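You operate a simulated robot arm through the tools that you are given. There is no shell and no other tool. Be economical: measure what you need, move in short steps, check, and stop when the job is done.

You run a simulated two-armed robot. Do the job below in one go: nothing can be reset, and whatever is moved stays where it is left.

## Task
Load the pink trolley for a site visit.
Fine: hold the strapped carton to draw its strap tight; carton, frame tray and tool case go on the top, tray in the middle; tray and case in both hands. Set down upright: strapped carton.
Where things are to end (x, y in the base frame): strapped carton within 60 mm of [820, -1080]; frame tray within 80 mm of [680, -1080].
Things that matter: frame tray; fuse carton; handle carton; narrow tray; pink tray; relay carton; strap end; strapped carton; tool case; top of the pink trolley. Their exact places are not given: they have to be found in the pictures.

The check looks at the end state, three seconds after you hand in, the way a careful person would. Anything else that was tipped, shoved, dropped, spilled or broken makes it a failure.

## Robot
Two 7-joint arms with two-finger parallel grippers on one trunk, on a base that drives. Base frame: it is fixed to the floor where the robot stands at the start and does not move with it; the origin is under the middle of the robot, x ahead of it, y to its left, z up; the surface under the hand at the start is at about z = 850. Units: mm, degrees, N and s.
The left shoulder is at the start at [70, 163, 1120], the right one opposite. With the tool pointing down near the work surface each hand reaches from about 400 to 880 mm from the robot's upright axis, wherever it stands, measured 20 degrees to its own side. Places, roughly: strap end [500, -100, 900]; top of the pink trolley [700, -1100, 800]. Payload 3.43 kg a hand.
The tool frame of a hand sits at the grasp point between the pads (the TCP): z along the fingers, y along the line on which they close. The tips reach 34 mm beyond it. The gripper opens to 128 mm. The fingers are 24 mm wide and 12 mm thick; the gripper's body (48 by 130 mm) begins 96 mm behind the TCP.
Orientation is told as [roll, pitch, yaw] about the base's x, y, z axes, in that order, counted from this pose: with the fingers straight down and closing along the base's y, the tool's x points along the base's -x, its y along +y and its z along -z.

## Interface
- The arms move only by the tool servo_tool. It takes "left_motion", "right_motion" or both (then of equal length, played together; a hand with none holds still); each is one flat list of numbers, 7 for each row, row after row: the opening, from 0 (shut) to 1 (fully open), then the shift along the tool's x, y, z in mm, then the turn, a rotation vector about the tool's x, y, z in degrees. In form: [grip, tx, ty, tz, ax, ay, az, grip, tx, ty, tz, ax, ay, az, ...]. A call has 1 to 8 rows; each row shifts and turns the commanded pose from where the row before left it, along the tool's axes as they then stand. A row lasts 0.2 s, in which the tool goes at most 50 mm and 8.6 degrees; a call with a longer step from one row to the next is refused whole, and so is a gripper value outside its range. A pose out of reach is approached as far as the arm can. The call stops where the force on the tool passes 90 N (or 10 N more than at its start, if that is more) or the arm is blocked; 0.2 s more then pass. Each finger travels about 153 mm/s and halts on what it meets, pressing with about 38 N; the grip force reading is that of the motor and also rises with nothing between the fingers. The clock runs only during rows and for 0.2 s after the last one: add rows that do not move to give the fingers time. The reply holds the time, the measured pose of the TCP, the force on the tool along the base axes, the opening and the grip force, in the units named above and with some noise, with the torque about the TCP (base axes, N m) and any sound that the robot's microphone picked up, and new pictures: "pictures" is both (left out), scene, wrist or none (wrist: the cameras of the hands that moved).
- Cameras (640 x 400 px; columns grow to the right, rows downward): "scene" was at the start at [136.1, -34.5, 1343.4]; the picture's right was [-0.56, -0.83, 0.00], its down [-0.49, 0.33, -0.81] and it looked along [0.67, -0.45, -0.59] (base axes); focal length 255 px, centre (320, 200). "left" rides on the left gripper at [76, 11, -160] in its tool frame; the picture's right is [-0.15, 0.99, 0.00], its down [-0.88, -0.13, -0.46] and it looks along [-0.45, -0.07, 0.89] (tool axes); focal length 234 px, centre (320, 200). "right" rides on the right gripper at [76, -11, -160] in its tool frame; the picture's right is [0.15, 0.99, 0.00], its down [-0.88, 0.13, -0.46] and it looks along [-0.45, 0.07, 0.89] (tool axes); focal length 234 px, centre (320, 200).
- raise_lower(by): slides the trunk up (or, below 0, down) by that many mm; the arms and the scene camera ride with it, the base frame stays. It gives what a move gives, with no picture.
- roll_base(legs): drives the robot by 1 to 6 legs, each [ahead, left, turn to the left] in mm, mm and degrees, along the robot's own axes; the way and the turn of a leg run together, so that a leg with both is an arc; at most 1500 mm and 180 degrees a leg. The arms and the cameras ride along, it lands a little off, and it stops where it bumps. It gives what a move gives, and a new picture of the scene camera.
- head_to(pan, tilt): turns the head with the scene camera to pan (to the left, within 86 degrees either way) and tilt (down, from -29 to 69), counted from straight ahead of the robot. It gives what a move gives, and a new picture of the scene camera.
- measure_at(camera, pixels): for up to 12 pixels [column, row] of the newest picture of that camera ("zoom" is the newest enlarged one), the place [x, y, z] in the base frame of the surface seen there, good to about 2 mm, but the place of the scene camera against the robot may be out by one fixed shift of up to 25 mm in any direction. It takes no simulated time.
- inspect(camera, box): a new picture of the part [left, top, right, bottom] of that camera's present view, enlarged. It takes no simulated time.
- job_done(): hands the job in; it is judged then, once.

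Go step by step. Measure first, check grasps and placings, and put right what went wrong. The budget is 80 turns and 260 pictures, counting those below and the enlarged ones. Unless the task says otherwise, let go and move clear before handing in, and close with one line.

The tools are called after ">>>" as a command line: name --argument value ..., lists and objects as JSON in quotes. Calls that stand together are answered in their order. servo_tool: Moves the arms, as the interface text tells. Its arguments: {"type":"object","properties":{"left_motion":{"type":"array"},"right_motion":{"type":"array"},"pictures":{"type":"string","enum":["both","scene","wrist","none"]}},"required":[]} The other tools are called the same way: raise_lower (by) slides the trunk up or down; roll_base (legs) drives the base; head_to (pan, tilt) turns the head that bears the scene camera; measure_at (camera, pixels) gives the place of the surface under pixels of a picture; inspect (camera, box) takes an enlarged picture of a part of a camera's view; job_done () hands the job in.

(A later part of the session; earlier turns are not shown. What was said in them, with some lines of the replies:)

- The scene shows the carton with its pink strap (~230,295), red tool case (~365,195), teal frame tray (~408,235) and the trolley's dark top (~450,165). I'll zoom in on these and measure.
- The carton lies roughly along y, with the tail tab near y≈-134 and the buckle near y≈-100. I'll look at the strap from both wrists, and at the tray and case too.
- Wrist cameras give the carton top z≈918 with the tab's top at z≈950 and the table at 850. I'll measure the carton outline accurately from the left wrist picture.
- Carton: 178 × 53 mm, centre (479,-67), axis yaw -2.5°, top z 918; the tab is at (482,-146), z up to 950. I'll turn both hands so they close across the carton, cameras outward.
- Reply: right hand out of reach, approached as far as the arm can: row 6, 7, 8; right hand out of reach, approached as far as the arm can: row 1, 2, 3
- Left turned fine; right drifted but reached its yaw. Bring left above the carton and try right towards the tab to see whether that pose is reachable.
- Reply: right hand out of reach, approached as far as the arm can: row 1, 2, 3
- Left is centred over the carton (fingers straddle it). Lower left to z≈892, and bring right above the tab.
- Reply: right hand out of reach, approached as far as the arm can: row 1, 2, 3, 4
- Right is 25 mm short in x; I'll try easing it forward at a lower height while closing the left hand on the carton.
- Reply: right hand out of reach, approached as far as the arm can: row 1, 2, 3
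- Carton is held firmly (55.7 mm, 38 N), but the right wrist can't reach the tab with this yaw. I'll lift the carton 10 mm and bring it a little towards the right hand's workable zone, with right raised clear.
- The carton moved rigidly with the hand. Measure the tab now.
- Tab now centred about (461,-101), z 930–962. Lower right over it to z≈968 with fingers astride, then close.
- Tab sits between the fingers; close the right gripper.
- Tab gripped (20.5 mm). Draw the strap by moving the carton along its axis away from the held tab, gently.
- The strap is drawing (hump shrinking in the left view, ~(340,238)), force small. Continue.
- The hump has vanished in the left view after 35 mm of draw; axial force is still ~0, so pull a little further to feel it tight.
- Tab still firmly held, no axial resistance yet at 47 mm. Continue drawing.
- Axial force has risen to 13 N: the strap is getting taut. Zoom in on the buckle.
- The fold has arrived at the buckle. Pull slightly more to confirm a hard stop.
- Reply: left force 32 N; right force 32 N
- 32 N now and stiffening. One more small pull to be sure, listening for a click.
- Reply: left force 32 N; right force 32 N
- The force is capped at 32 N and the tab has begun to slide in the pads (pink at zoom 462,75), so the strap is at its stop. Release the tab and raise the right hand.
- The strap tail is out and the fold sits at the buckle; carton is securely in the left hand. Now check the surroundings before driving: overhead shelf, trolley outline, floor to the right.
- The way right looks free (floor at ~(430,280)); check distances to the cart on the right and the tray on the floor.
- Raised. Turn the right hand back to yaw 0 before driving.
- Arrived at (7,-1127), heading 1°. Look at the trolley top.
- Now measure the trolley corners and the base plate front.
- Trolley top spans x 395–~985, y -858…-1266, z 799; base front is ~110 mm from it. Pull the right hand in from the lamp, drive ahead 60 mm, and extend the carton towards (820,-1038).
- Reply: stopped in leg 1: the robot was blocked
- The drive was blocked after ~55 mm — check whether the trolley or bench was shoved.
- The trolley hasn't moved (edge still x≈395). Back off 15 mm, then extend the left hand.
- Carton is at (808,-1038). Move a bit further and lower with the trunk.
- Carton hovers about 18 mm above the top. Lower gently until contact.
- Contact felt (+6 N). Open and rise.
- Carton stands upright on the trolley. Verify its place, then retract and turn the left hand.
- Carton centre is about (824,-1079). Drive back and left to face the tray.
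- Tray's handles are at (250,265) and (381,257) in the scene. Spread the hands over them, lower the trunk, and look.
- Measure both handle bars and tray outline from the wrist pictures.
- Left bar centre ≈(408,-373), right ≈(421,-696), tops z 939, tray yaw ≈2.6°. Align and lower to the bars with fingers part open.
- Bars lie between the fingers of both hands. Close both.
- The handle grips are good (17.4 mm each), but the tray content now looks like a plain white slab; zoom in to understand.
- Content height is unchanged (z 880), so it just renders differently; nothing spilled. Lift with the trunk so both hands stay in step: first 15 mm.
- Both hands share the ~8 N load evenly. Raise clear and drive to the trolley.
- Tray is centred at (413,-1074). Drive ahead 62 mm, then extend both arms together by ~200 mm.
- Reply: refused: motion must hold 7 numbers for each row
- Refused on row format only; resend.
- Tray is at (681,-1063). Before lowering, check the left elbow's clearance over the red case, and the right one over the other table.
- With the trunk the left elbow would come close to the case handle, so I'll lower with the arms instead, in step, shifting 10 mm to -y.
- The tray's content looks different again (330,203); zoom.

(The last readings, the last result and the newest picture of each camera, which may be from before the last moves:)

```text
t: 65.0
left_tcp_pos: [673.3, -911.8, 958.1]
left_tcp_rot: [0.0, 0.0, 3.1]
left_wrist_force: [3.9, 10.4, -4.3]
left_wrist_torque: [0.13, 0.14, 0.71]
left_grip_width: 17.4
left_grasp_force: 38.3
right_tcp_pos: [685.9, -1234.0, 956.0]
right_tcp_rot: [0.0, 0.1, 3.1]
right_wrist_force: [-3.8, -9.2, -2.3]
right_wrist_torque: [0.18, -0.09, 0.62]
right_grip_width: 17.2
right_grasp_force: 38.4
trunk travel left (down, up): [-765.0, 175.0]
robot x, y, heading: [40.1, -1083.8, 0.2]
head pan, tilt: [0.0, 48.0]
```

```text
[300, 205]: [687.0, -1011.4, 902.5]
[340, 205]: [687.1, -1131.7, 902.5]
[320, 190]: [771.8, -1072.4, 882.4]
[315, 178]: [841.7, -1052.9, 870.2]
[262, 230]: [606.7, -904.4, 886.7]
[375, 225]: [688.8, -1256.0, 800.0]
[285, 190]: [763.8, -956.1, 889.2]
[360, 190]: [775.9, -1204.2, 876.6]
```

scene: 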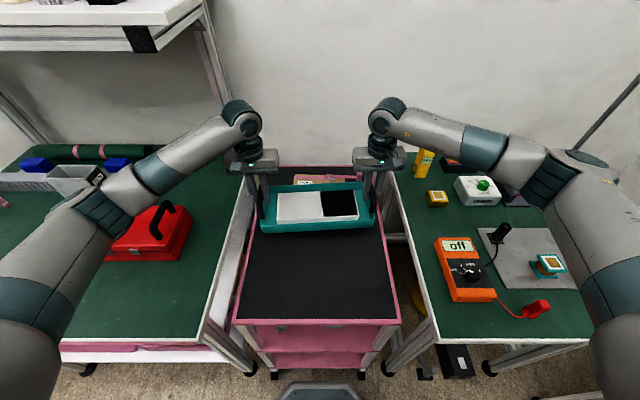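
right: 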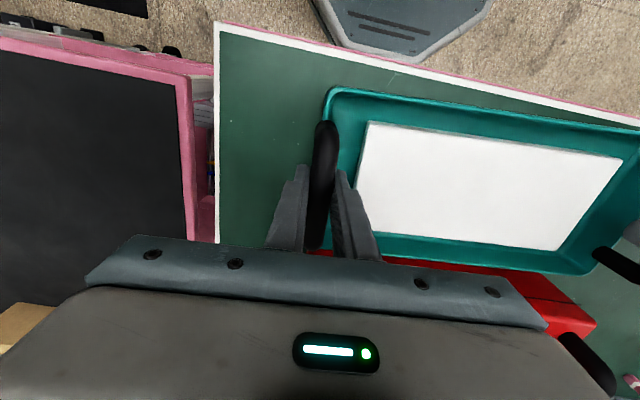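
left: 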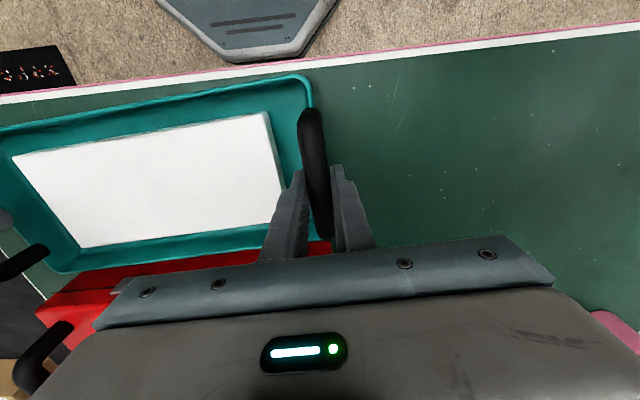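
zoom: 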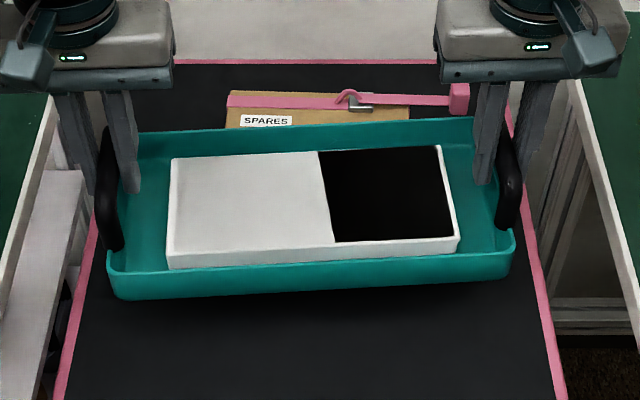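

The insert is just a display panel; the tray rides level between carton (near edge x≈797) and free space. Continue lowering.

>>> servo_tool --left_motion '[0, 0, 0, 20, 0, 0, 0, 0, 0, 0, 20, 0, 0, 0, 0, 0, 0, 15, 0, 0, 0, 0, 0, 0, 10, 0, 0, 0, 0, 0, 0, 4, 0, 0, 0, 0, 0, 0, 3, 0, 0, 0]' --right_motion '[0, 0, 0, 20, 0, 0, 0, 0, 0, 0, 20, 0, 0, 0, 0, 0, 0, 15, 0, 0, 0, 0, 0, 0, 10, 0, 0, 0, 0, 0, 0, 4, 0, 0, 0, 0, 0, 0, 3, 0, 0, 0]' --pictures "scene"

```text
t: 66.4
left_tcp_pos: [673.8, -912.9, 886.3]
left_tcp_rot: [0.0, -0.1, 3.1]
left_wrist_force: [3.0, 8.2, -3.1]
left_wrist_torque: [0.16, -0.02, 0.57]
left_grip_width: 17.6
left_grasp_force: 38.4
right_tcp_pos: [685.3, -1235.3, 884.2]
right_tcp_rot: [0.0, 0.1, 3.1]
right_wrist_force: [-3.0, -7.6, -2.5]
right_wrist_torque: [0.07, -0.01, 0.52]
right_grip_width: 17.5
right_grasp_force: 38.3
trunk travel left (down, up): [-765.0, 175.0]
robot x, y, heading: [35.2, -1086.5, 0.0]
head pan, tilt: [0.0, 48.0]
```

scene: 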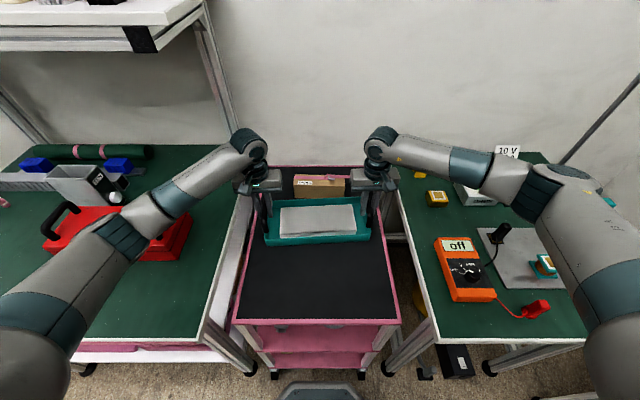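

Still hanging by ~3 mm. Lower in tiny steps till contact.

>>> servo_tool --left_motion '[0, 0, 0, 1.5, 0, 0, 0, 0, 0, 0, 1.5, 0, 0, 0, 0, 0, 0, 1, 0, 0, 0]' --right_motion '[0, 0, 0, 1.5, 0, 0, 0, 0, 0, 0, 1.5, 0, 0, 0, 0, 0, 0, 1, 0, 0, 0]' --pictures "none"

>>> measure_at --camera "scene" --pixels '[[120, 235], [150, 215], [180, 190], [90, 265], [60, 220], [540, 190], [570, 185], [500, 170]]'

```text
t: 67.2
left_tcp_pos: [674.1, -912.2, 885.4]
left_tcp_rot: [0.1, -0.2, 3.2]
left_wrist_force: [6.1, 12.3, 10.7]
left_wrist_torque: [-0.11, 1.01, 0.49]
left_grip_width: 17.6
left_grasp_force: 37.5
right_tcp_pos: [685.2, -1234.0, 884.3]
right_tcp_rot: [0.0, -0.3, 3.0]
right_wrist_force: [5.2, -12.0, 22.1]
right_wrist_torque: [-0.2, 1.1, 0.6]
right_grip_width: 17.4
right_grasp_force: 38.2
trunk travel left (down, up): [-765.0, 175.0]
robot x, y, heading: [37.8, -1080.7, -0.1]
head pan, tilt: [0.0, 48.0]
```

```text
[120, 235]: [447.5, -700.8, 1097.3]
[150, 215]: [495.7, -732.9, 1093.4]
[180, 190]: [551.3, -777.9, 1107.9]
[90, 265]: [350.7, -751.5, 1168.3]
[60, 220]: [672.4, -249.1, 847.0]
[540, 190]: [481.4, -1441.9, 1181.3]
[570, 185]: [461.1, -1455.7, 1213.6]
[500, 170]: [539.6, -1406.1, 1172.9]
```

Tray is down on both sides. Open part way, then rise straight up.

>>> servo_tool --left_motion '[0.3, 0, 0, 0, 0, 0, 0, 0.65, 0, 0, 0, 0, 0, 0, 0.65, 0, 0, 0, 0, 0, 0, 0.65, 0, 0, -20, 0, 0, 0, 0.65, 0, 0, -35, 0, 0, 0, 0.65, 0, 0, -40, 0, 0, 0, 0.65, 0, 0, -45, 0, 0, 0, 0.65, 0, 0, -45, 0, 0, 0]' --right_motion '[0.3, 0, 0, 0, 0, 0, 0, 0.65, 0, 0, 0, 0, 0, 0, 0.65, 0, 0, 0, 0, 0, 0, 0.65, 0, 0, -20, 0, 0, 0, 0.65, 0, 0, -35, 0, 0, 0, 0.65, 0, 0, -40, 0, 0, 0, 0.65, 0, 0, -45, 0, 0, 0, 0.65, 0, 0, -45, 0, 0, 0]' --pictures "both"

```text
t: 69.0
left_tcp_pos: [672.7, -914.6, 1071.0]
left_tcp_rot: [-0.1, 0.0, 3.0]
left_wrist_force: [0.1, -0.4, -0.1]
left_wrist_torque: [-0.01, 0.0, -0.01]
left_grip_width: 83.1
left_grasp_force: 0.1
right_tcp_pos: [684.4, -1233.8, 1067.0]
right_tcp_rot: [-0.1, 0.0, 3.1]
right_wrist_force: [-1.4, 0.1, -0.3]
right_wrist_torque: [0.0, -0.03, 0.01]
right_grip_width: 83.1
right_grasp_force: 0.2
trunk travel left (down, up): [-765.0, 175.0]
robot x, y, heading: [38.7, -1084.0, -0.2]
head pan, tilt: [0.0, 48.0]
```

scene: 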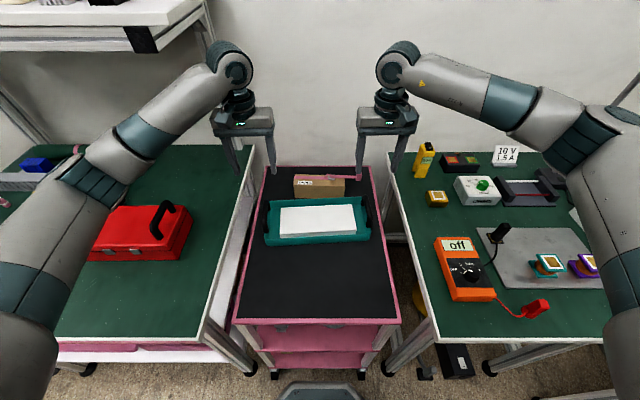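
right: 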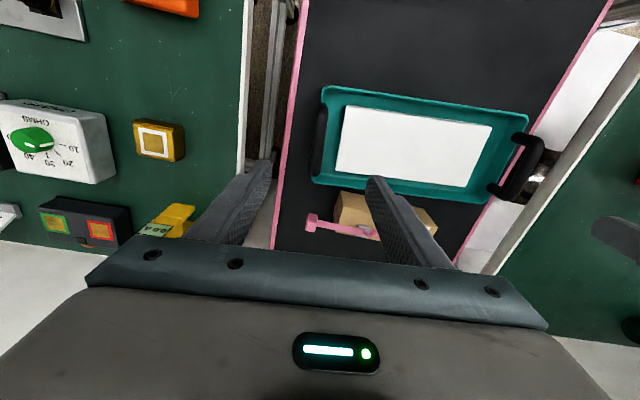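
left: 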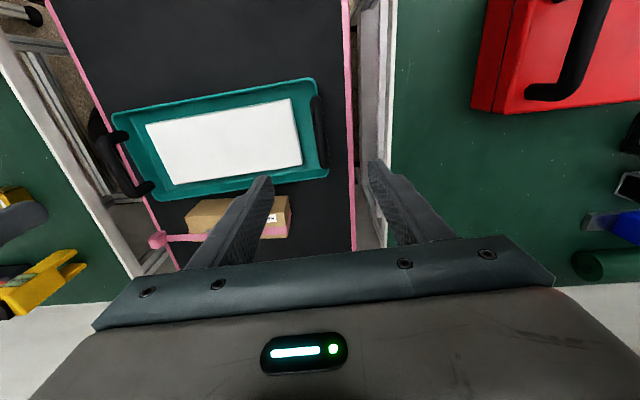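

Tray rests level between carton and free space. Measure it, retract both hands and drive back to the bench for the case.

>>> measure_at --camera "left" --pixels '[[113, 113], [311, 80], [326, 168], [155, 199], [217, 97], [240, 183], [318, 125], [120, 165], [230, 140], [188, 207], [288, 198]]'

>>> servo_tool --left_motion '[1, 40, 0, -10, 0, 0, 0, 1, 42, 0, -5, 0, 0, 0, 1, 42, 0, 0, 0, 0, 0, 1, 42, 0, 0, 0, 0, 0, 1, 40, 0, 0, 0, 0, 0]' --right_motion '[1, 40, 0, -10, 0, 0, 0, 1, 42, 0, -5, 0, 0, 0, 1, 42, 0, 0, 0, 0, 0, 1, 42, 0, 0, 0, 0, 0, 1, 40, 0, 0, 0, 0, 0]' --pictures "none"

>>> roll_base --legs '[[-60, 0, 0], [0, 548, 0]]'

```text
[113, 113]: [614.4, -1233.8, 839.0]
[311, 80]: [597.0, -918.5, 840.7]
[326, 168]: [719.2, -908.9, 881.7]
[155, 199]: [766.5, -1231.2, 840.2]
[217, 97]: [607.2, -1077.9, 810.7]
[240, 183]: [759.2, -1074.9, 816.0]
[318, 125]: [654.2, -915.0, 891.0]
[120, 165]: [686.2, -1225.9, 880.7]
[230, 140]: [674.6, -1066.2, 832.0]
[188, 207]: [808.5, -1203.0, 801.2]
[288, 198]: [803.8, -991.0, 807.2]
```

```text
t: 70.2
left_tcp_pos: [465.2, -923.5, 1082.6]
left_tcp_rot: [0.0, -0.1, 3.1]
left_wrist_force: [-0.5, -0.7, 0.0]
left_wrist_torque: [-0.05, -0.02, 0.0]
left_grip_width: 127.9
left_grasp_force: 0.0
right_tcp_pos: [477.0, -1248.0, 1080.3]
right_tcp_rot: [0.0, -0.1, 3.0]
right_wrist_force: [0.0, -0.5, -0.5]
right_wrist_torque: [0.0, -0.02, -0.01]
right_grip_width: 128.2
right_grasp_force: 0.0
trunk travel left (down, up): [-765.0, 175.0]
robot x, y, heading: [36.5, -1083.2, 0.0]
head pan, tilt: [0.0, 48.0]
```

```text
t: 74.0
left_tcp_pos: [409.5, -371.9, 1081.8]
left_tcp_rot: [0.0, -0.1, 2.8]
left_wrist_force: [0.2, -0.2, 0.3]
left_wrist_torque: [0.0, 0.04, -0.02]
left_grip_width: 127.9
left_grasp_force: 0.1
right_tcp_pos: [417.2, -694.5, 1079.4]
right_tcp_rot: [0.0, 0.1, 2.8]
right_wrist_force: [-0.6, 0.4, 0.7]
right_wrist_torque: [0.01, -0.01, 0.01]
right_grip_width: 127.9
right_grasp_force: 0.1
trunk travel left (down, up): [-765.0, 175.0]
robot x, y, heading: [-23.5, -527.6, -0.4]
head pan, tilt: [0.0, 48.0]
```

scene: 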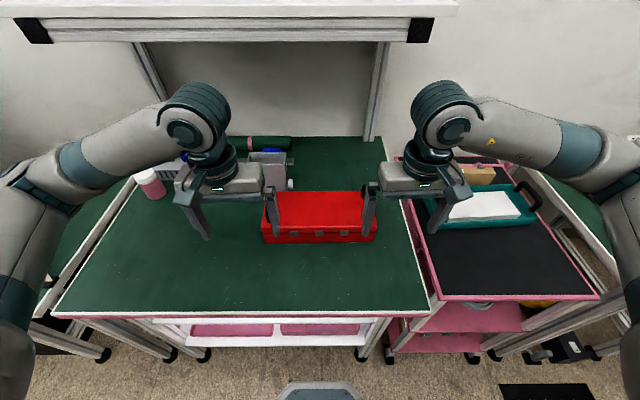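

Tray centre ≈(682,-1072), good. Now look at the case from the wrists.

>>> servo_tool --left_motion '[1, 0, 0, 0, 0, 0, 3]' --right_motion '[1, 0, 0, 0, 0, 0, 3]' --pictures "wrist"

```text
t: 74.4
left_tcp_pos: [409.5, -372.1, 1081.9]
left_tcp_rot: [0.0, 0.0, -0.2]
left_wrist_force: [-0.5, 0.2, -0.8]
left_wrist_torque: [0.03, 0.02, -0.03]
left_grip_width: 128.2
left_grasp_force: 0.1
right_tcp_pos: [418.7, -695.4, 1080.4]
right_tcp_rot: [0.0, 0.0, -0.2]
right_wrist_force: [0.0, 0.1, -0.7]
right_wrist_torque: [-0.02, 0.01, 0.02]
right_grip_width: 128.0
right_grasp_force: 0.0
trunk travel left (down, up): [-765.0, 175.0]
robot x, y, heading: [-21.6, -530.7, -0.4]
head pan, tilt: [0.0, 48.0]
```

right: 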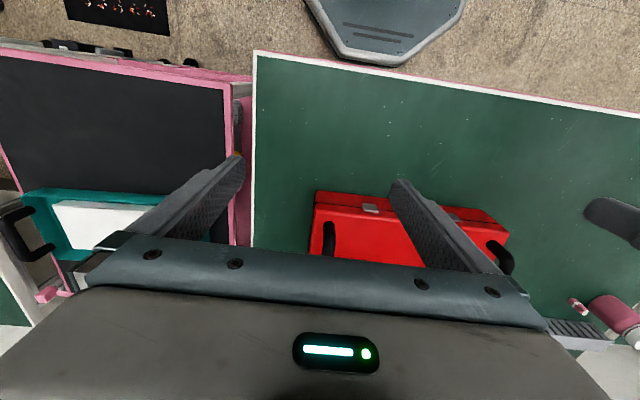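
left: 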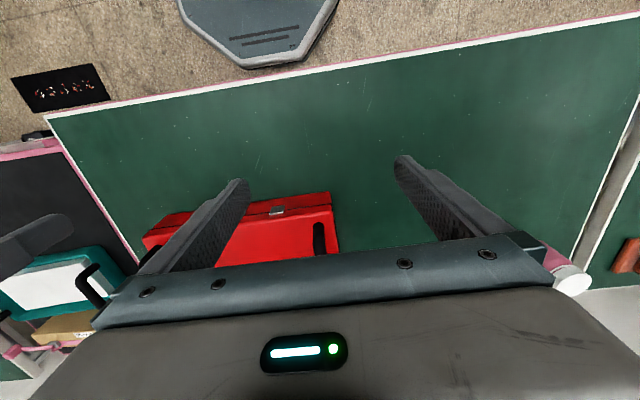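

Handles sit at x≈540–640. Move the hands forward over them at this height and look again.

>>> servo_tool --left_motion '[1, -45, -8, 0, 0, 0, 0, 1, -45, -8, 0, 0, 0, 0, 1, -45, 0, 0, 0, 0, 0]' --right_motion '[1, -45, 10, 0, 0, 0, 0, 1, -45, 10, 0, 0, 0, 0, 1, -45, 10, 0, 0, 0, 0]' --pictures "wrist"

```text
t: 75.2
left_tcp_pos: [548.3, -385.5, 1081.0]
left_tcp_rot: [0.0, 0.1, -0.2]
left_wrist_force: [0.5, 0.8, 0.4]
left_wrist_torque: [-0.05, -0.03, 0.04]
left_grip_width: 128.1
left_grasp_force: 0.1
right_tcp_pos: [557.1, -667.9, 1077.9]
right_tcp_rot: [0.0, 0.1, -0.2]
right_wrist_force: [0.8, -0.7, -0.1]
right_wrist_torque: [-0.04, 0.04, 0.0]
right_grip_width: 128.2
right_grasp_force: 0.1
trunk travel left (down, up): [-765.0, 175.0]
robot x, y, heading: [-20.8, -528.1, -0.0]
head pan, tilt: [0.0, 48.0]
```

right: 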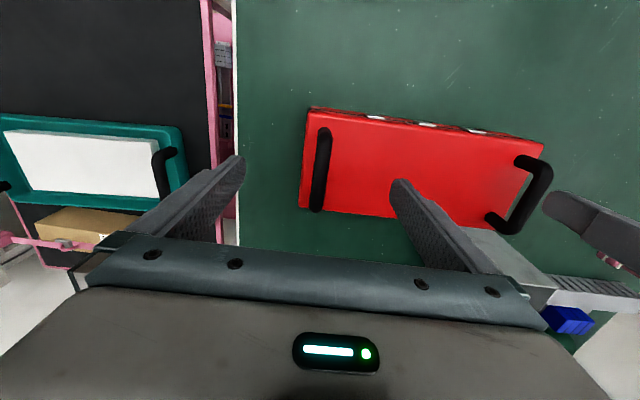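
left: 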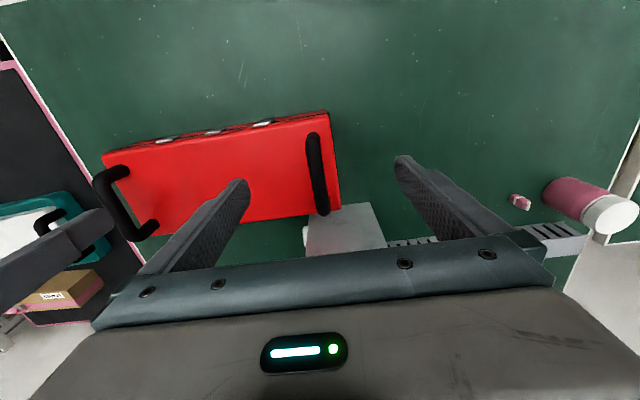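

Both handles visible; measure them, the case edges and the neighbouring silver box.

>>> measure_at --camera "left" --pixels '[[312, 140], [315, 160], [319, 180], [322, 200], [324, 212], [310, 132], [328, 112], [340, 205], [108, 155], [330, 215], [370, 210], [345, 245]]'

>>> measure_at --camera "right" --pixels '[[324, 133], [322, 150], [320, 170], [317, 190], [315, 206], [310, 108], [299, 205], [302, 160], [540, 145], [455, 225]]'

```text
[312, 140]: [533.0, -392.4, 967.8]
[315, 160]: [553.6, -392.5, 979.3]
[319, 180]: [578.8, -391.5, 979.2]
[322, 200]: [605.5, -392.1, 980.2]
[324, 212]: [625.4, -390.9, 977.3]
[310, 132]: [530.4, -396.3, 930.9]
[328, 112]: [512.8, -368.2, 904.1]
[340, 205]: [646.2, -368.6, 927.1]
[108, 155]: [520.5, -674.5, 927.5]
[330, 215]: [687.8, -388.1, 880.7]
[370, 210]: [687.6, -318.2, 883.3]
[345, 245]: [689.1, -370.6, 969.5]
```

```text
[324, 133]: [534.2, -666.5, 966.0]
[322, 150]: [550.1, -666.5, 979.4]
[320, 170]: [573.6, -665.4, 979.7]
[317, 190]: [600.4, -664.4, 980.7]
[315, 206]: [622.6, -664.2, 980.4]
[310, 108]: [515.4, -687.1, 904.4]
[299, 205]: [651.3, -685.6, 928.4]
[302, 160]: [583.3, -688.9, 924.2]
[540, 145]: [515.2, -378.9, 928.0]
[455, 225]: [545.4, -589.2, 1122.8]
```

Handle bars: left (580,-392), right (579,-665), top z 980; case x 513–648. Lower onto both.

>>> servo_tool --left_motion '[0.65, -16, -3, 30, 0, 0, 0, 0.65, -16, -3.5, 30, 0, 0, 0, 0.65, 0, 0, 30, 0, 0, 0, 0.65, 0, 0, 17, 0, 0, 0, 0.65, 0, 0, 0, 0, 0, 0]' --right_motion '[0.65, -11, 1.5, 30, 0, 0, 0, 0.65, -11, 1, 30, 0, 0, 0, 0.65, 0, 0, 30, 0, 0, 0, 0.65, 0, 0, 14, 0, 0, 0, 0.65, 0, 0, 0, 0, 0, 0]' --pictures "wrist"

```text
t: 76.4
left_tcp_pos: [576.0, -394.0, 974.3]
left_tcp_rot: [0.0, -0.2, -0.2]
left_wrist_force: [0.4, 0.6, -0.4]
left_wrist_torque: [0.02, -0.02, -0.01]
left_grip_width: 83.2
left_grasp_force: 0.1
right_tcp_pos: [576.2, -662.9, 976.5]
right_tcp_rot: [0.0, 0.1, -0.3]
right_wrist_force: [-0.7, -0.2, -0.3]
right_wrist_torque: [-0.02, 0.0, -0.01]
right_grip_width: 83.5
right_grasp_force: 0.0
trunk travel left (down, up): [-765.0, 175.0]
robot x, y, heading: [-21.0, -530.4, -0.1]
head pan, tilt: [0.0, 48.0]
```

right: 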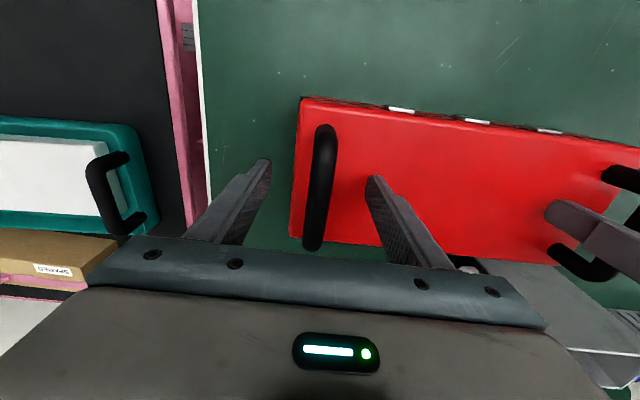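
left: 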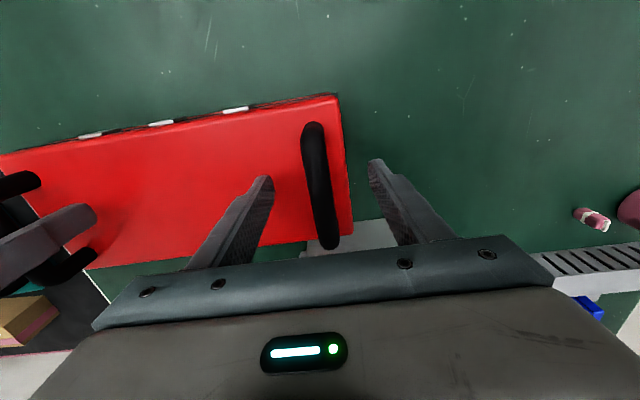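

Both bars lie between the fingers. Adjust a few mm and close.

>>> servo_tool --left_motion '[0.3, -4, 2, 0, 0, 0, 0, 0, 0, 0, 0, 0, 0, 0, 0, 0, 0, 0, 0, 0, 0, 0, 0, 0, 0, 0, 0, 0]' --right_motion '[0.3, -4, -2, 2, 0, 0, 0, 0, 0, 0, 0, 0, 0, 0, 0, 0, 0, 0, 0, 0, 0, 0, 0, 0, 0, 0, 0, 0]' --pictures "none"

>>> raise_lower --by 15

>>> servo_tool --left_motion '[0, 0, 0, 0, 0, 0, 0]' --right_motion '[0, 0, 0, 0, 0, 0, 0]' --pictures "scene"

```text
t: 77.4
left_tcp_pos: [580.5, -392.6, 975.8]
left_tcp_rot: [-0.2, -0.1, -0.3]
left_wrist_force: [5.0, -17.0, -0.4]
left_wrist_torque: [0.0, -0.1, 0.81]
left_grip_width: 17.6
left_grasp_force: 37.8
right_tcp_pos: [579.6, -664.0, 973.3]
right_tcp_rot: [0.1, 0.1, 0.1]
right_wrist_force: [-4.5, 17.3, 0.3]
right_wrist_torque: [0.05, -0.07, 0.53]
right_grip_width: 17.5
right_grasp_force: 38.0
trunk travel left (down, up): [-765.0, 175.0]
robot x, y, heading: [-26.2, -532.3, -0.3]
head pan, tilt: [0.0, 48.0]
```

```text
t: 78.0
left_tcp_pos: [580.0, -392.8, 991.7]
left_tcp_rot: [-0.1, -0.1, -0.3]
left_wrist_force: [5.3, -25.9, -4.7]
left_wrist_torque: [-0.06, -0.04, 0.82]
left_grip_width: 17.5
left_grasp_force: 37.6
right_tcp_pos: [580.5, -664.4, 987.0]
right_tcp_rot: [0.1, 0.1, -0.1]
right_wrist_force: [-6.6, 26.7, -3.9]
right_wrist_torque: [0.04, 0.08, 0.61]
right_grip_width: 17.7
right_grasp_force: 38.5
trunk travel left (down, up): [-780.0, 160.0]
robot x, y, heading: [-19.9, -526.9, 0.1]
head pan, tilt: [0.0, 48.0]
```

```text
t: 78.4
left_tcp_pos: [581.0, -393.1, 991.9]
left_tcp_rot: [-0.1, -0.1, -0.2]
left_wrist_force: [4.9, -29.7, -3.8]
left_wrist_torque: [-0.07, 0.0, 0.8]
left_grip_width: 17.5
left_grasp_force: 37.8
right_tcp_pos: [580.3, -663.3, 989.6]
right_tcp_rot: [0.1, 0.1, -0.1]
right_wrist_force: [-5.6, 29.4, -4.2]
right_wrist_torque: [-0.01, 0.04, 0.7]
right_grip_width: 17.4
right_grasp_force: 38.1
trunk travel left (down, up): [-780.0, 160.0]
robot x, y, heading: [-21.8, -528.2, -0.4]
head pan, tilt: [0.0, 48.0]
```

scene: 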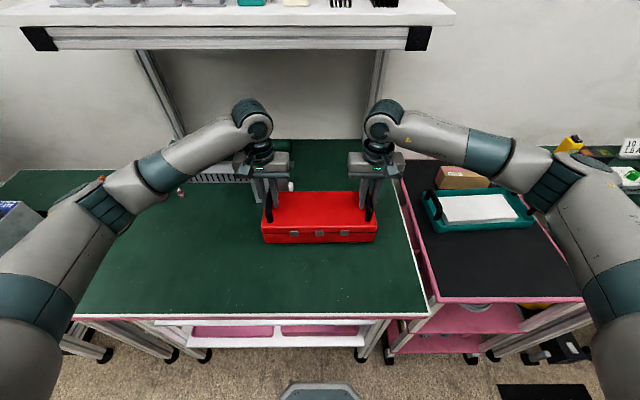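

Case lifted evenly (4 N each), but the hands pull 30 N against each other: ease them together 2 mm each, then raise.

>>> servo_tool --left_motion '[0, 0, -1, 0, 0, 0, 0, 0, 0, -1, 0, 0, 0, 0, 0, 0, -0.5, 0, 0, 0, 0]' --right_motion '[0, 0, 1, 0, 0, 0, 0, 0, 0, 1, 0, 0, 0, 0, 0, 0, 0.5, 0, 0, 0, 0]' --pictures "none"

>>> raise_lower --by 120

>>> servo_tool --left_motion '[0, 20, 0, 0, 0, 0, 0, 0, 30, 0, 0, 0, 0, 0, 0, 30, 0, 0, 0, 0, 0, 0, 30, 0, 0, 0, 0, 0, 0, 20, 0, 0, 0, 0, 0]' --right_motion '[0, 20, 0, 0, 0, 0, 0, 0, 30, 0, 0, 0, 0, 0, 0, 30, 0, 0, 0, 0, 0, 0, 30, 0, 0, 0, 0, 0, 0, 20, 0, 0, 0, 0, 0]' --pictures "scene"

```text
t: 79.2
left_tcp_pos: [581.0, -393.4, 989.5]
left_tcp_rot: [0.1, 0.1, -0.2]
left_wrist_force: [5.6, -14.4, -3.5]
left_wrist_torque: [-0.15, -0.11, 0.7]
left_grip_width: 17.6
left_grasp_force: 37.8
right_tcp_pos: [580.6, -663.1, 988.2]
right_tcp_rot: [-0.1, 0.2, -0.3]
right_wrist_force: [-6.2, 15.3, -5.4]
right_wrist_torque: [-0.08, 0.1, 0.86]
right_grip_width: 17.7
right_grasp_force: 38.4
trunk travel left (down, up): [-780.0, 160.0]
robot x, y, heading: [-18.9, -526.8, -0.3]
head pan, tilt: [0.0, 48.0]
```

```text
t: 80.7
left_tcp_pos: [581.2, -394.6, 1109.4]
left_tcp_rot: [0.0, -0.1, -0.2]
left_wrist_force: [5.5, 7.5, -4.9]
left_wrist_torque: [0.08, 0.04, 0.74]
left_grip_width: 17.6
left_grasp_force: 38.1
right_tcp_pos: [581.1, -663.7, 1108.1]
right_tcp_rot: [-0.1, 0.2, -0.1]
right_wrist_force: [-5.1, -7.3, -4.4]
right_wrist_torque: [0.03, -0.01, 0.79]
right_grip_width: 17.7
right_grasp_force: 38.5
trunk travel left (down, up): [-900.0, 40.0]
robot x, y, heading: [-19.5, -526.9, -0.5]
head pan, tilt: [0.0, 48.0]
```

```text
t: 81.9
left_tcp_pos: [448.9, -392.0, 1109.3]
left_tcp_rot: [0.2, 0.0, -0.2]
left_wrist_force: [2.8, 18.0, -5.9]
left_wrist_torque: [0.19, 0.35, 0.35]
left_grip_width: 17.7
left_grasp_force: 37.9
right_tcp_pos: [448.5, -662.4, 1108.0]
right_tcp_rot: [-0.2, 0.1, -0.2]
right_wrist_force: [-2.9, -18.9, -3.0]
right_wrist_torque: [0.17, -0.32, 0.55]
right_grip_width: 17.7
right_grasp_force: 37.8
trunk travel left (down, up): [-900.0, 40.0]
robot x, y, heading: [-18.9, -528.4, -0.2]
head pan, tilt: [0.0, 48.0]
```

scene: 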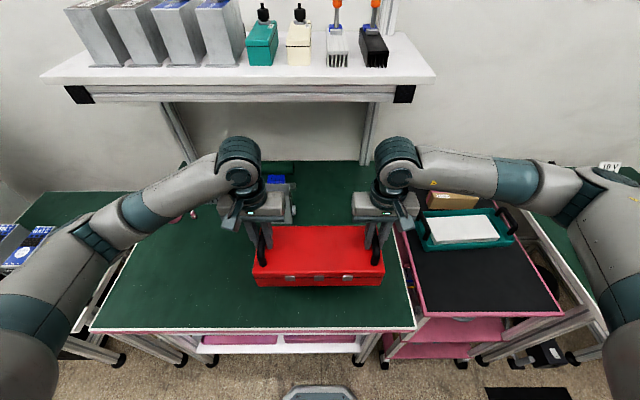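

Case is centred at (449,-528), held level. Ease the hands apart 1 mm each and drive to the trolley.

>>> servo_tool --left_motion '[0, 0, 1, 0, 0, 0, 0]' --right_motion '[0, 0, -1, 0, 0, 0, 0]' --pictures "none"

>>> roll_base --legs '[[0, -545, 0], [50, 0, 0]]'

```text
t: 82.3
left_tcp_pos: [450.1, -393.4, 1110.1]
left_tcp_rot: [0.0, -0.1, -0.2]
left_wrist_force: [3.9, 11.3, -4.7]
left_wrist_torque: [0.22, 0.07, 0.64]
left_grip_width: 17.4
left_grasp_force: 37.7
right_tcp_pos: [449.0, -662.5, 1108.7]
right_tcp_rot: [0.1, 0.1, -0.1]
right_wrist_force: [-4.3, -11.8, -3.5]
right_wrist_torque: [0.08, -0.02, 0.43]
right_grip_width: 17.7
right_grasp_force: 38.0
trunk travel left (down, up): [-900.0, 40.0]
robot x, y, heading: [-20.0, -529.2, -0.1]
head pan, tilt: [0.0, 48.0]
```

```text
t: 86.0
left_tcp_pos: [492.2, -936.0, 1112.3]
left_tcp_rot: [-0.1, -0.4, 0.3]
left_wrist_force: [3.0, -11.6, -3.2]
left_wrist_torque: [-0.03, -0.02, 0.66]
left_grip_width: 17.8
left_grasp_force: 37.9
right_tcp_pos: [492.8, -1205.1, 1110.7]
right_tcp_rot: [0.0, -0.4, 0.4]
right_wrist_force: [-5.0, 12.6, -4.1]
right_wrist_torque: [-0.03, -0.03, 0.4]
right_grip_width: 17.8
right_grasp_force: 37.8
trunk travel left (down, up): [-900.0, 40.0]
robot x, y, heading: [29.6, -1077.2, 0.4]
head pan, tilt: [0.0, 48.0]
```

scene: 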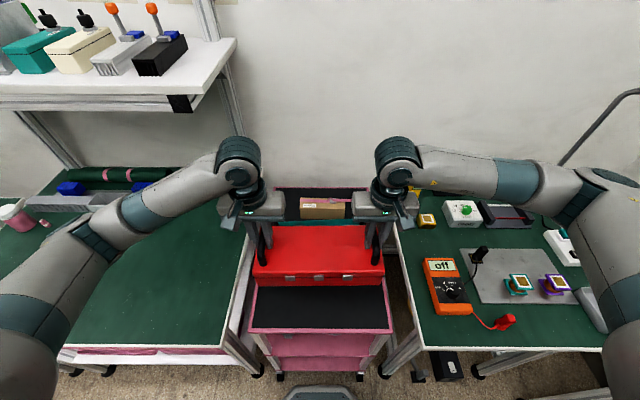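

Case is centred at (492,-1070), spanning x 424–561: clear of the tray (near edge ≈597) and inside the trolley edge (395). Lower with the trunk to just above.

>>> raise_lower --by -175

>>> servo_tool --left_motion '[0, 0, 0, 2, 0, 0, 0, 0, 0, 0, 2, 0, 0, 0]' --right_motion '[0, 0, 0, 2, 0, 0, 0, 0, 0, 0, 2, 0, 0, 0]' --pictures "scene"

```text
t: 88.0
left_tcp_pos: [498.1, -935.7, 935.1]
left_tcp_rot: [-0.1, 0.0, 0.3]
left_wrist_force: [4.4, -2.1, -4.9]
left_wrist_torque: [-0.03, -0.09, 0.65]
left_grip_width: 17.5
left_grasp_force: 38.0
right_tcp_pos: [500.3, -1205.9, 932.7]
right_tcp_rot: [0.0, 0.2, 0.5]
right_wrist_force: [-4.1, 2.2, -4.3]
right_wrist_torque: [-0.02, 0.09, 0.49]
right_grip_width: 17.5
right_grasp_force: 37.6
trunk travel left (down, up): [-725.0, 215.0]
robot x, y, heading: [26.3, -1075.4, 0.2]
head pan, tilt: [0.0, 48.0]
```

```text
t: 88.5
left_tcp_pos: [498.5, -936.8, 930.8]
left_tcp_rot: [0.0, 0.0, 0.4]
left_wrist_force: [3.5, 0.0, -5.0]
left_wrist_torque: [0.08, -0.02, 0.58]
left_grip_width: 17.8
left_grasp_force: 38.0
right_tcp_pos: [499.6, -1204.1, 928.8]
right_tcp_rot: [-0.1, 0.1, 0.3]
right_wrist_force: [-3.7, 0.3, -4.0]
right_wrist_torque: [0.06, 0.02, 0.47]
right_grip_width: 17.4
right_grasp_force: 38.4
trunk travel left (down, up): [-725.0, 215.0]
robot x, y, heading: [24.9, -1075.7, 0.2]
head pan, tilt: [0.0, 48.0]
```

scene: 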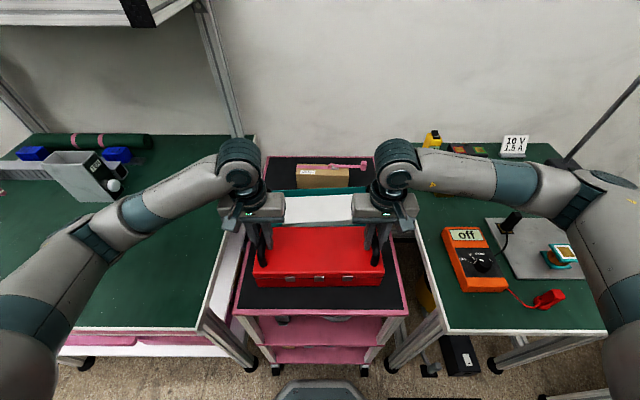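

About 4 mm left; descend in fine steps to contact.

>>> servo_tool --left_motion '[0, 0, 0, 1.5, 0, 0, 0, 0, 0, 0, 1.5, 0, 0, 0, 0, 0, 0, 1, 0, 0, 0]' --right_motion '[0, 0, 0, 1.5, 0, 0, 0, 0, 0, 0, 1.5, 0, 0, 0, 0, 0, 0, 1, 0, 0, 0]' --pictures "none"

```text
t: 89.3
left_tcp_pos: [498.5, -935.2, 927.2]
left_tcp_rot: [0.0, -0.1, 0.3]
left_wrist_force: [1.7, -3.7, -1.6]
left_wrist_torque: [-0.02, -0.3, 0.53]
left_grip_width: 17.5
left_grasp_force: 37.7
right_tcp_pos: [500.7, -1205.7, 925.7]
right_tcp_rot: [0.1, 0.1, 0.4]
right_wrist_force: [-4.6, 2.9, 0.4]
right_wrist_torque: [-0.02, 0.05, 0.32]
right_grip_width: 17.5
right_grasp_force: 37.7
trunk travel left (down, up): [-725.0, 215.0]
robot x, y, heading: [31.3, -1073.3, 0.3]
head pan, tilt: [0.0, 48.0]
```

Contact is starting (load falling). Another 1.5 mm, then open and rise.

>>> servo_tool --left_motion '[0, 0, 0, 1, 0, 0, 0, 0, 0, 0, 0.7, 0, 0, 0, 0, 0, 0, 0, 0, 0, 0]' --right_motion '[0, 0, 0, 1, 0, 0, 0, 0, 0, 0, 0.5, 0, 0, 0, 0, 0, 0, 0, 0, 0, 0]' --pictures "none"

>>> servo_tool --left_motion '[0.3, 0, 0, 0, 0, 0, 0, 0.65, 0, 0, 0, 0, 0, 0, 0.65, 0, 0, 0, 0, 0, 0, 0.65, 0, 0, -20, 0, 0, 0, 0.65, 0, 0, -35, 0, 0, 0, 0.65, 0, 0, -40, 0, 0, 0, 0.65, 0, 0, -45, 0, 0, 0]' --right_motion '[0.3, 0, 0, 0, 0, 0, 0, 0.65, 0, 0, 0, 0, 0, 0, 0.65, 0, 0, 0, 0, 0, 0, 0.65, 0, 0, -20, 0, 0, 0, 0.65, 0, 0, -35, 0, 0, 0, 0.65, 0, 0, -40, 0, 0, 0, 0.65, 0, 0, -45, 0, 0, 0]' --pictures "both"

```text
t: 90.2
left_tcp_pos: [497.5, -936.2, 927.4]
left_tcp_rot: [0.0, -0.2, 0.4]
left_wrist_force: [12.7, -0.7, 8.5]
left_wrist_torque: [-0.08, 0.65, 0.59]
left_grip_width: 17.9
left_grasp_force: 38.5
right_tcp_pos: [500.4, -1205.8, 925.8]
right_tcp_rot: [0.2, -0.1, 0.3]
right_wrist_force: [-1.9, -3.4, 29.8]
right_wrist_torque: [-0.11, 0.83, 0.58]
right_grip_width: 17.5
right_grasp_force: 37.5
trunk travel left (down, up): [-725.0, 215.0]
robot x, y, heading: [28.2, -1076.1, 0.1]
head pan, tilt: [0.0, 48.0]
```

```text
t: 91.8
left_tcp_pos: [497.1, -936.4, 1067.0]
left_tcp_rot: [0.0, -0.1, 0.3]
left_wrist_force: [-0.3, 0.9, 0.2]
left_wrist_torque: [-0.01, 0.02, 0.0]
left_grip_width: 83.0
left_grasp_force: 0.1
right_tcp_pos: [497.6, -1208.2, 1065.1]
right_tcp_rot: [0.0, 0.0, 0.4]
right_wrist_force: [0.0, 0.9, 0.6]
right_wrist_torque: [-0.02, -0.04, 0.01]
right_grip_width: 83.2
right_grasp_force: 0.1
trunk travel left (down, up): [-725.0, 215.0]
robot x, y, heading: [26.4, -1076.4, 0.4]
head pan, tilt: [0.0, 48.0]
```

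scene: 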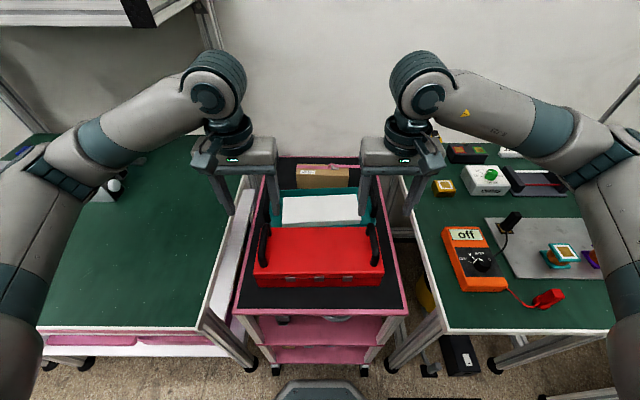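
right: 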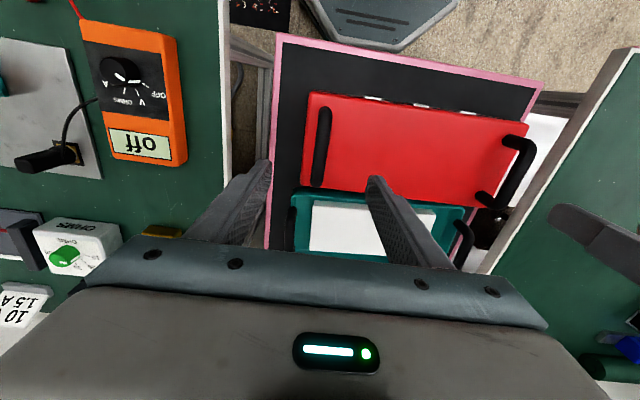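
left: 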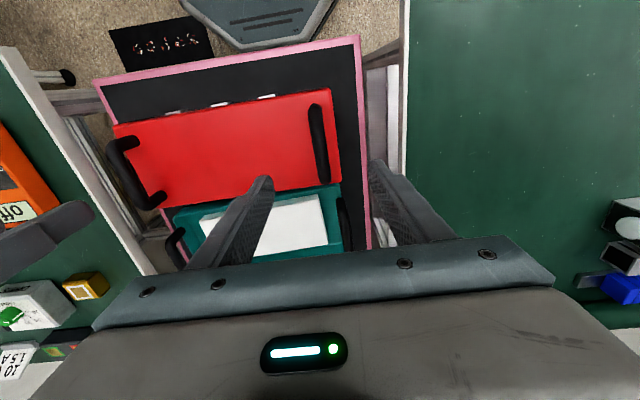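

All three sit on the trolley, tray in the middle. Check positions and the strap close-up, then back clear.

>>> measure_at --camera "scene" --pixels '[[258, 280], [383, 283], [262, 230], [370, 230], [297, 188], [349, 187], [297, 172], [275, 195], [370, 192]]'

>>> roll_base --legs '[[-150, 0, 0]]'

>>> inspect --camera "scene" --box '[230, 120, 420, 260]'

```text
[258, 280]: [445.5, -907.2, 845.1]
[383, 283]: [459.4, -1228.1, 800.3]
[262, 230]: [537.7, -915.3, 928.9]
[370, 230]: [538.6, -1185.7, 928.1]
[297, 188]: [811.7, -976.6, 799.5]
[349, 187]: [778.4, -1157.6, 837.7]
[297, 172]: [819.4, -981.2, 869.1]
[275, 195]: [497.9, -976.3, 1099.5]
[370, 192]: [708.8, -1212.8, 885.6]
```

```text
t: 93.1
left_tcp_pos: [347.7, -934.8, 1065.0]
left_tcp_rot: [-0.2, 0.0, 0.6]
left_wrist_force: [0.4, 0.6, 0.4]
left_wrist_torque: [-0.03, 0.0, -0.03]
left_grip_width: 83.1
left_grasp_force: 0.0
right_tcp_pos: [350.4, -1207.5, 1064.0]
right_tcp_rot: [0.1, 0.2, 0.6]
right_wrist_force: [0.0, -0.6, -0.2]
right_wrist_torque: [0.01, 0.05, -0.04]
right_grip_width: 82.9
right_grasp_force: 0.0
trunk travel left (down, up): [-725.0, 215.0]
robot x, y, heading: [-122.7, -1081.2, 0.7]
head pan, tilt: [0.0, 48.0]
```

scene: 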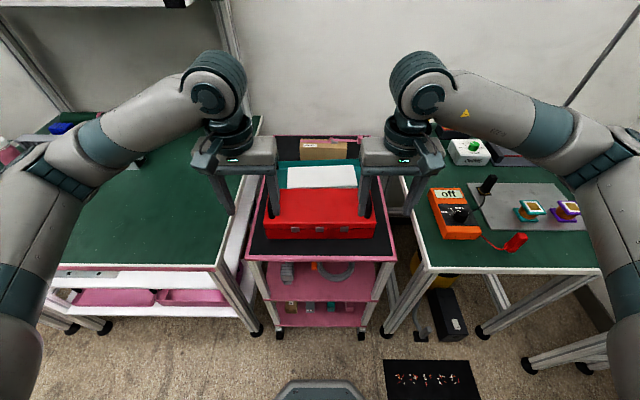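

```text
2.86 times, centred on (325, 190) of scene
```

zoom: 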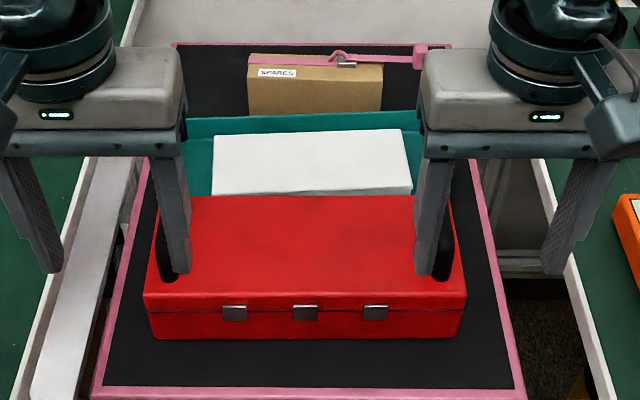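

The strapped carton stands upright with its strap drawn tight. The tray is in the middle and the case in front, with both hands clear, so I'm handing in.

>>> job_done

```text
The job is handed in.
```

The pink trolley is loaded and the job is handed in. The strapped carton is upright at about (824, -1079) with its strap drawn tight, the frame tray is in the middle at about (682, -1072), and the tool case is in front at about (500, -1070).
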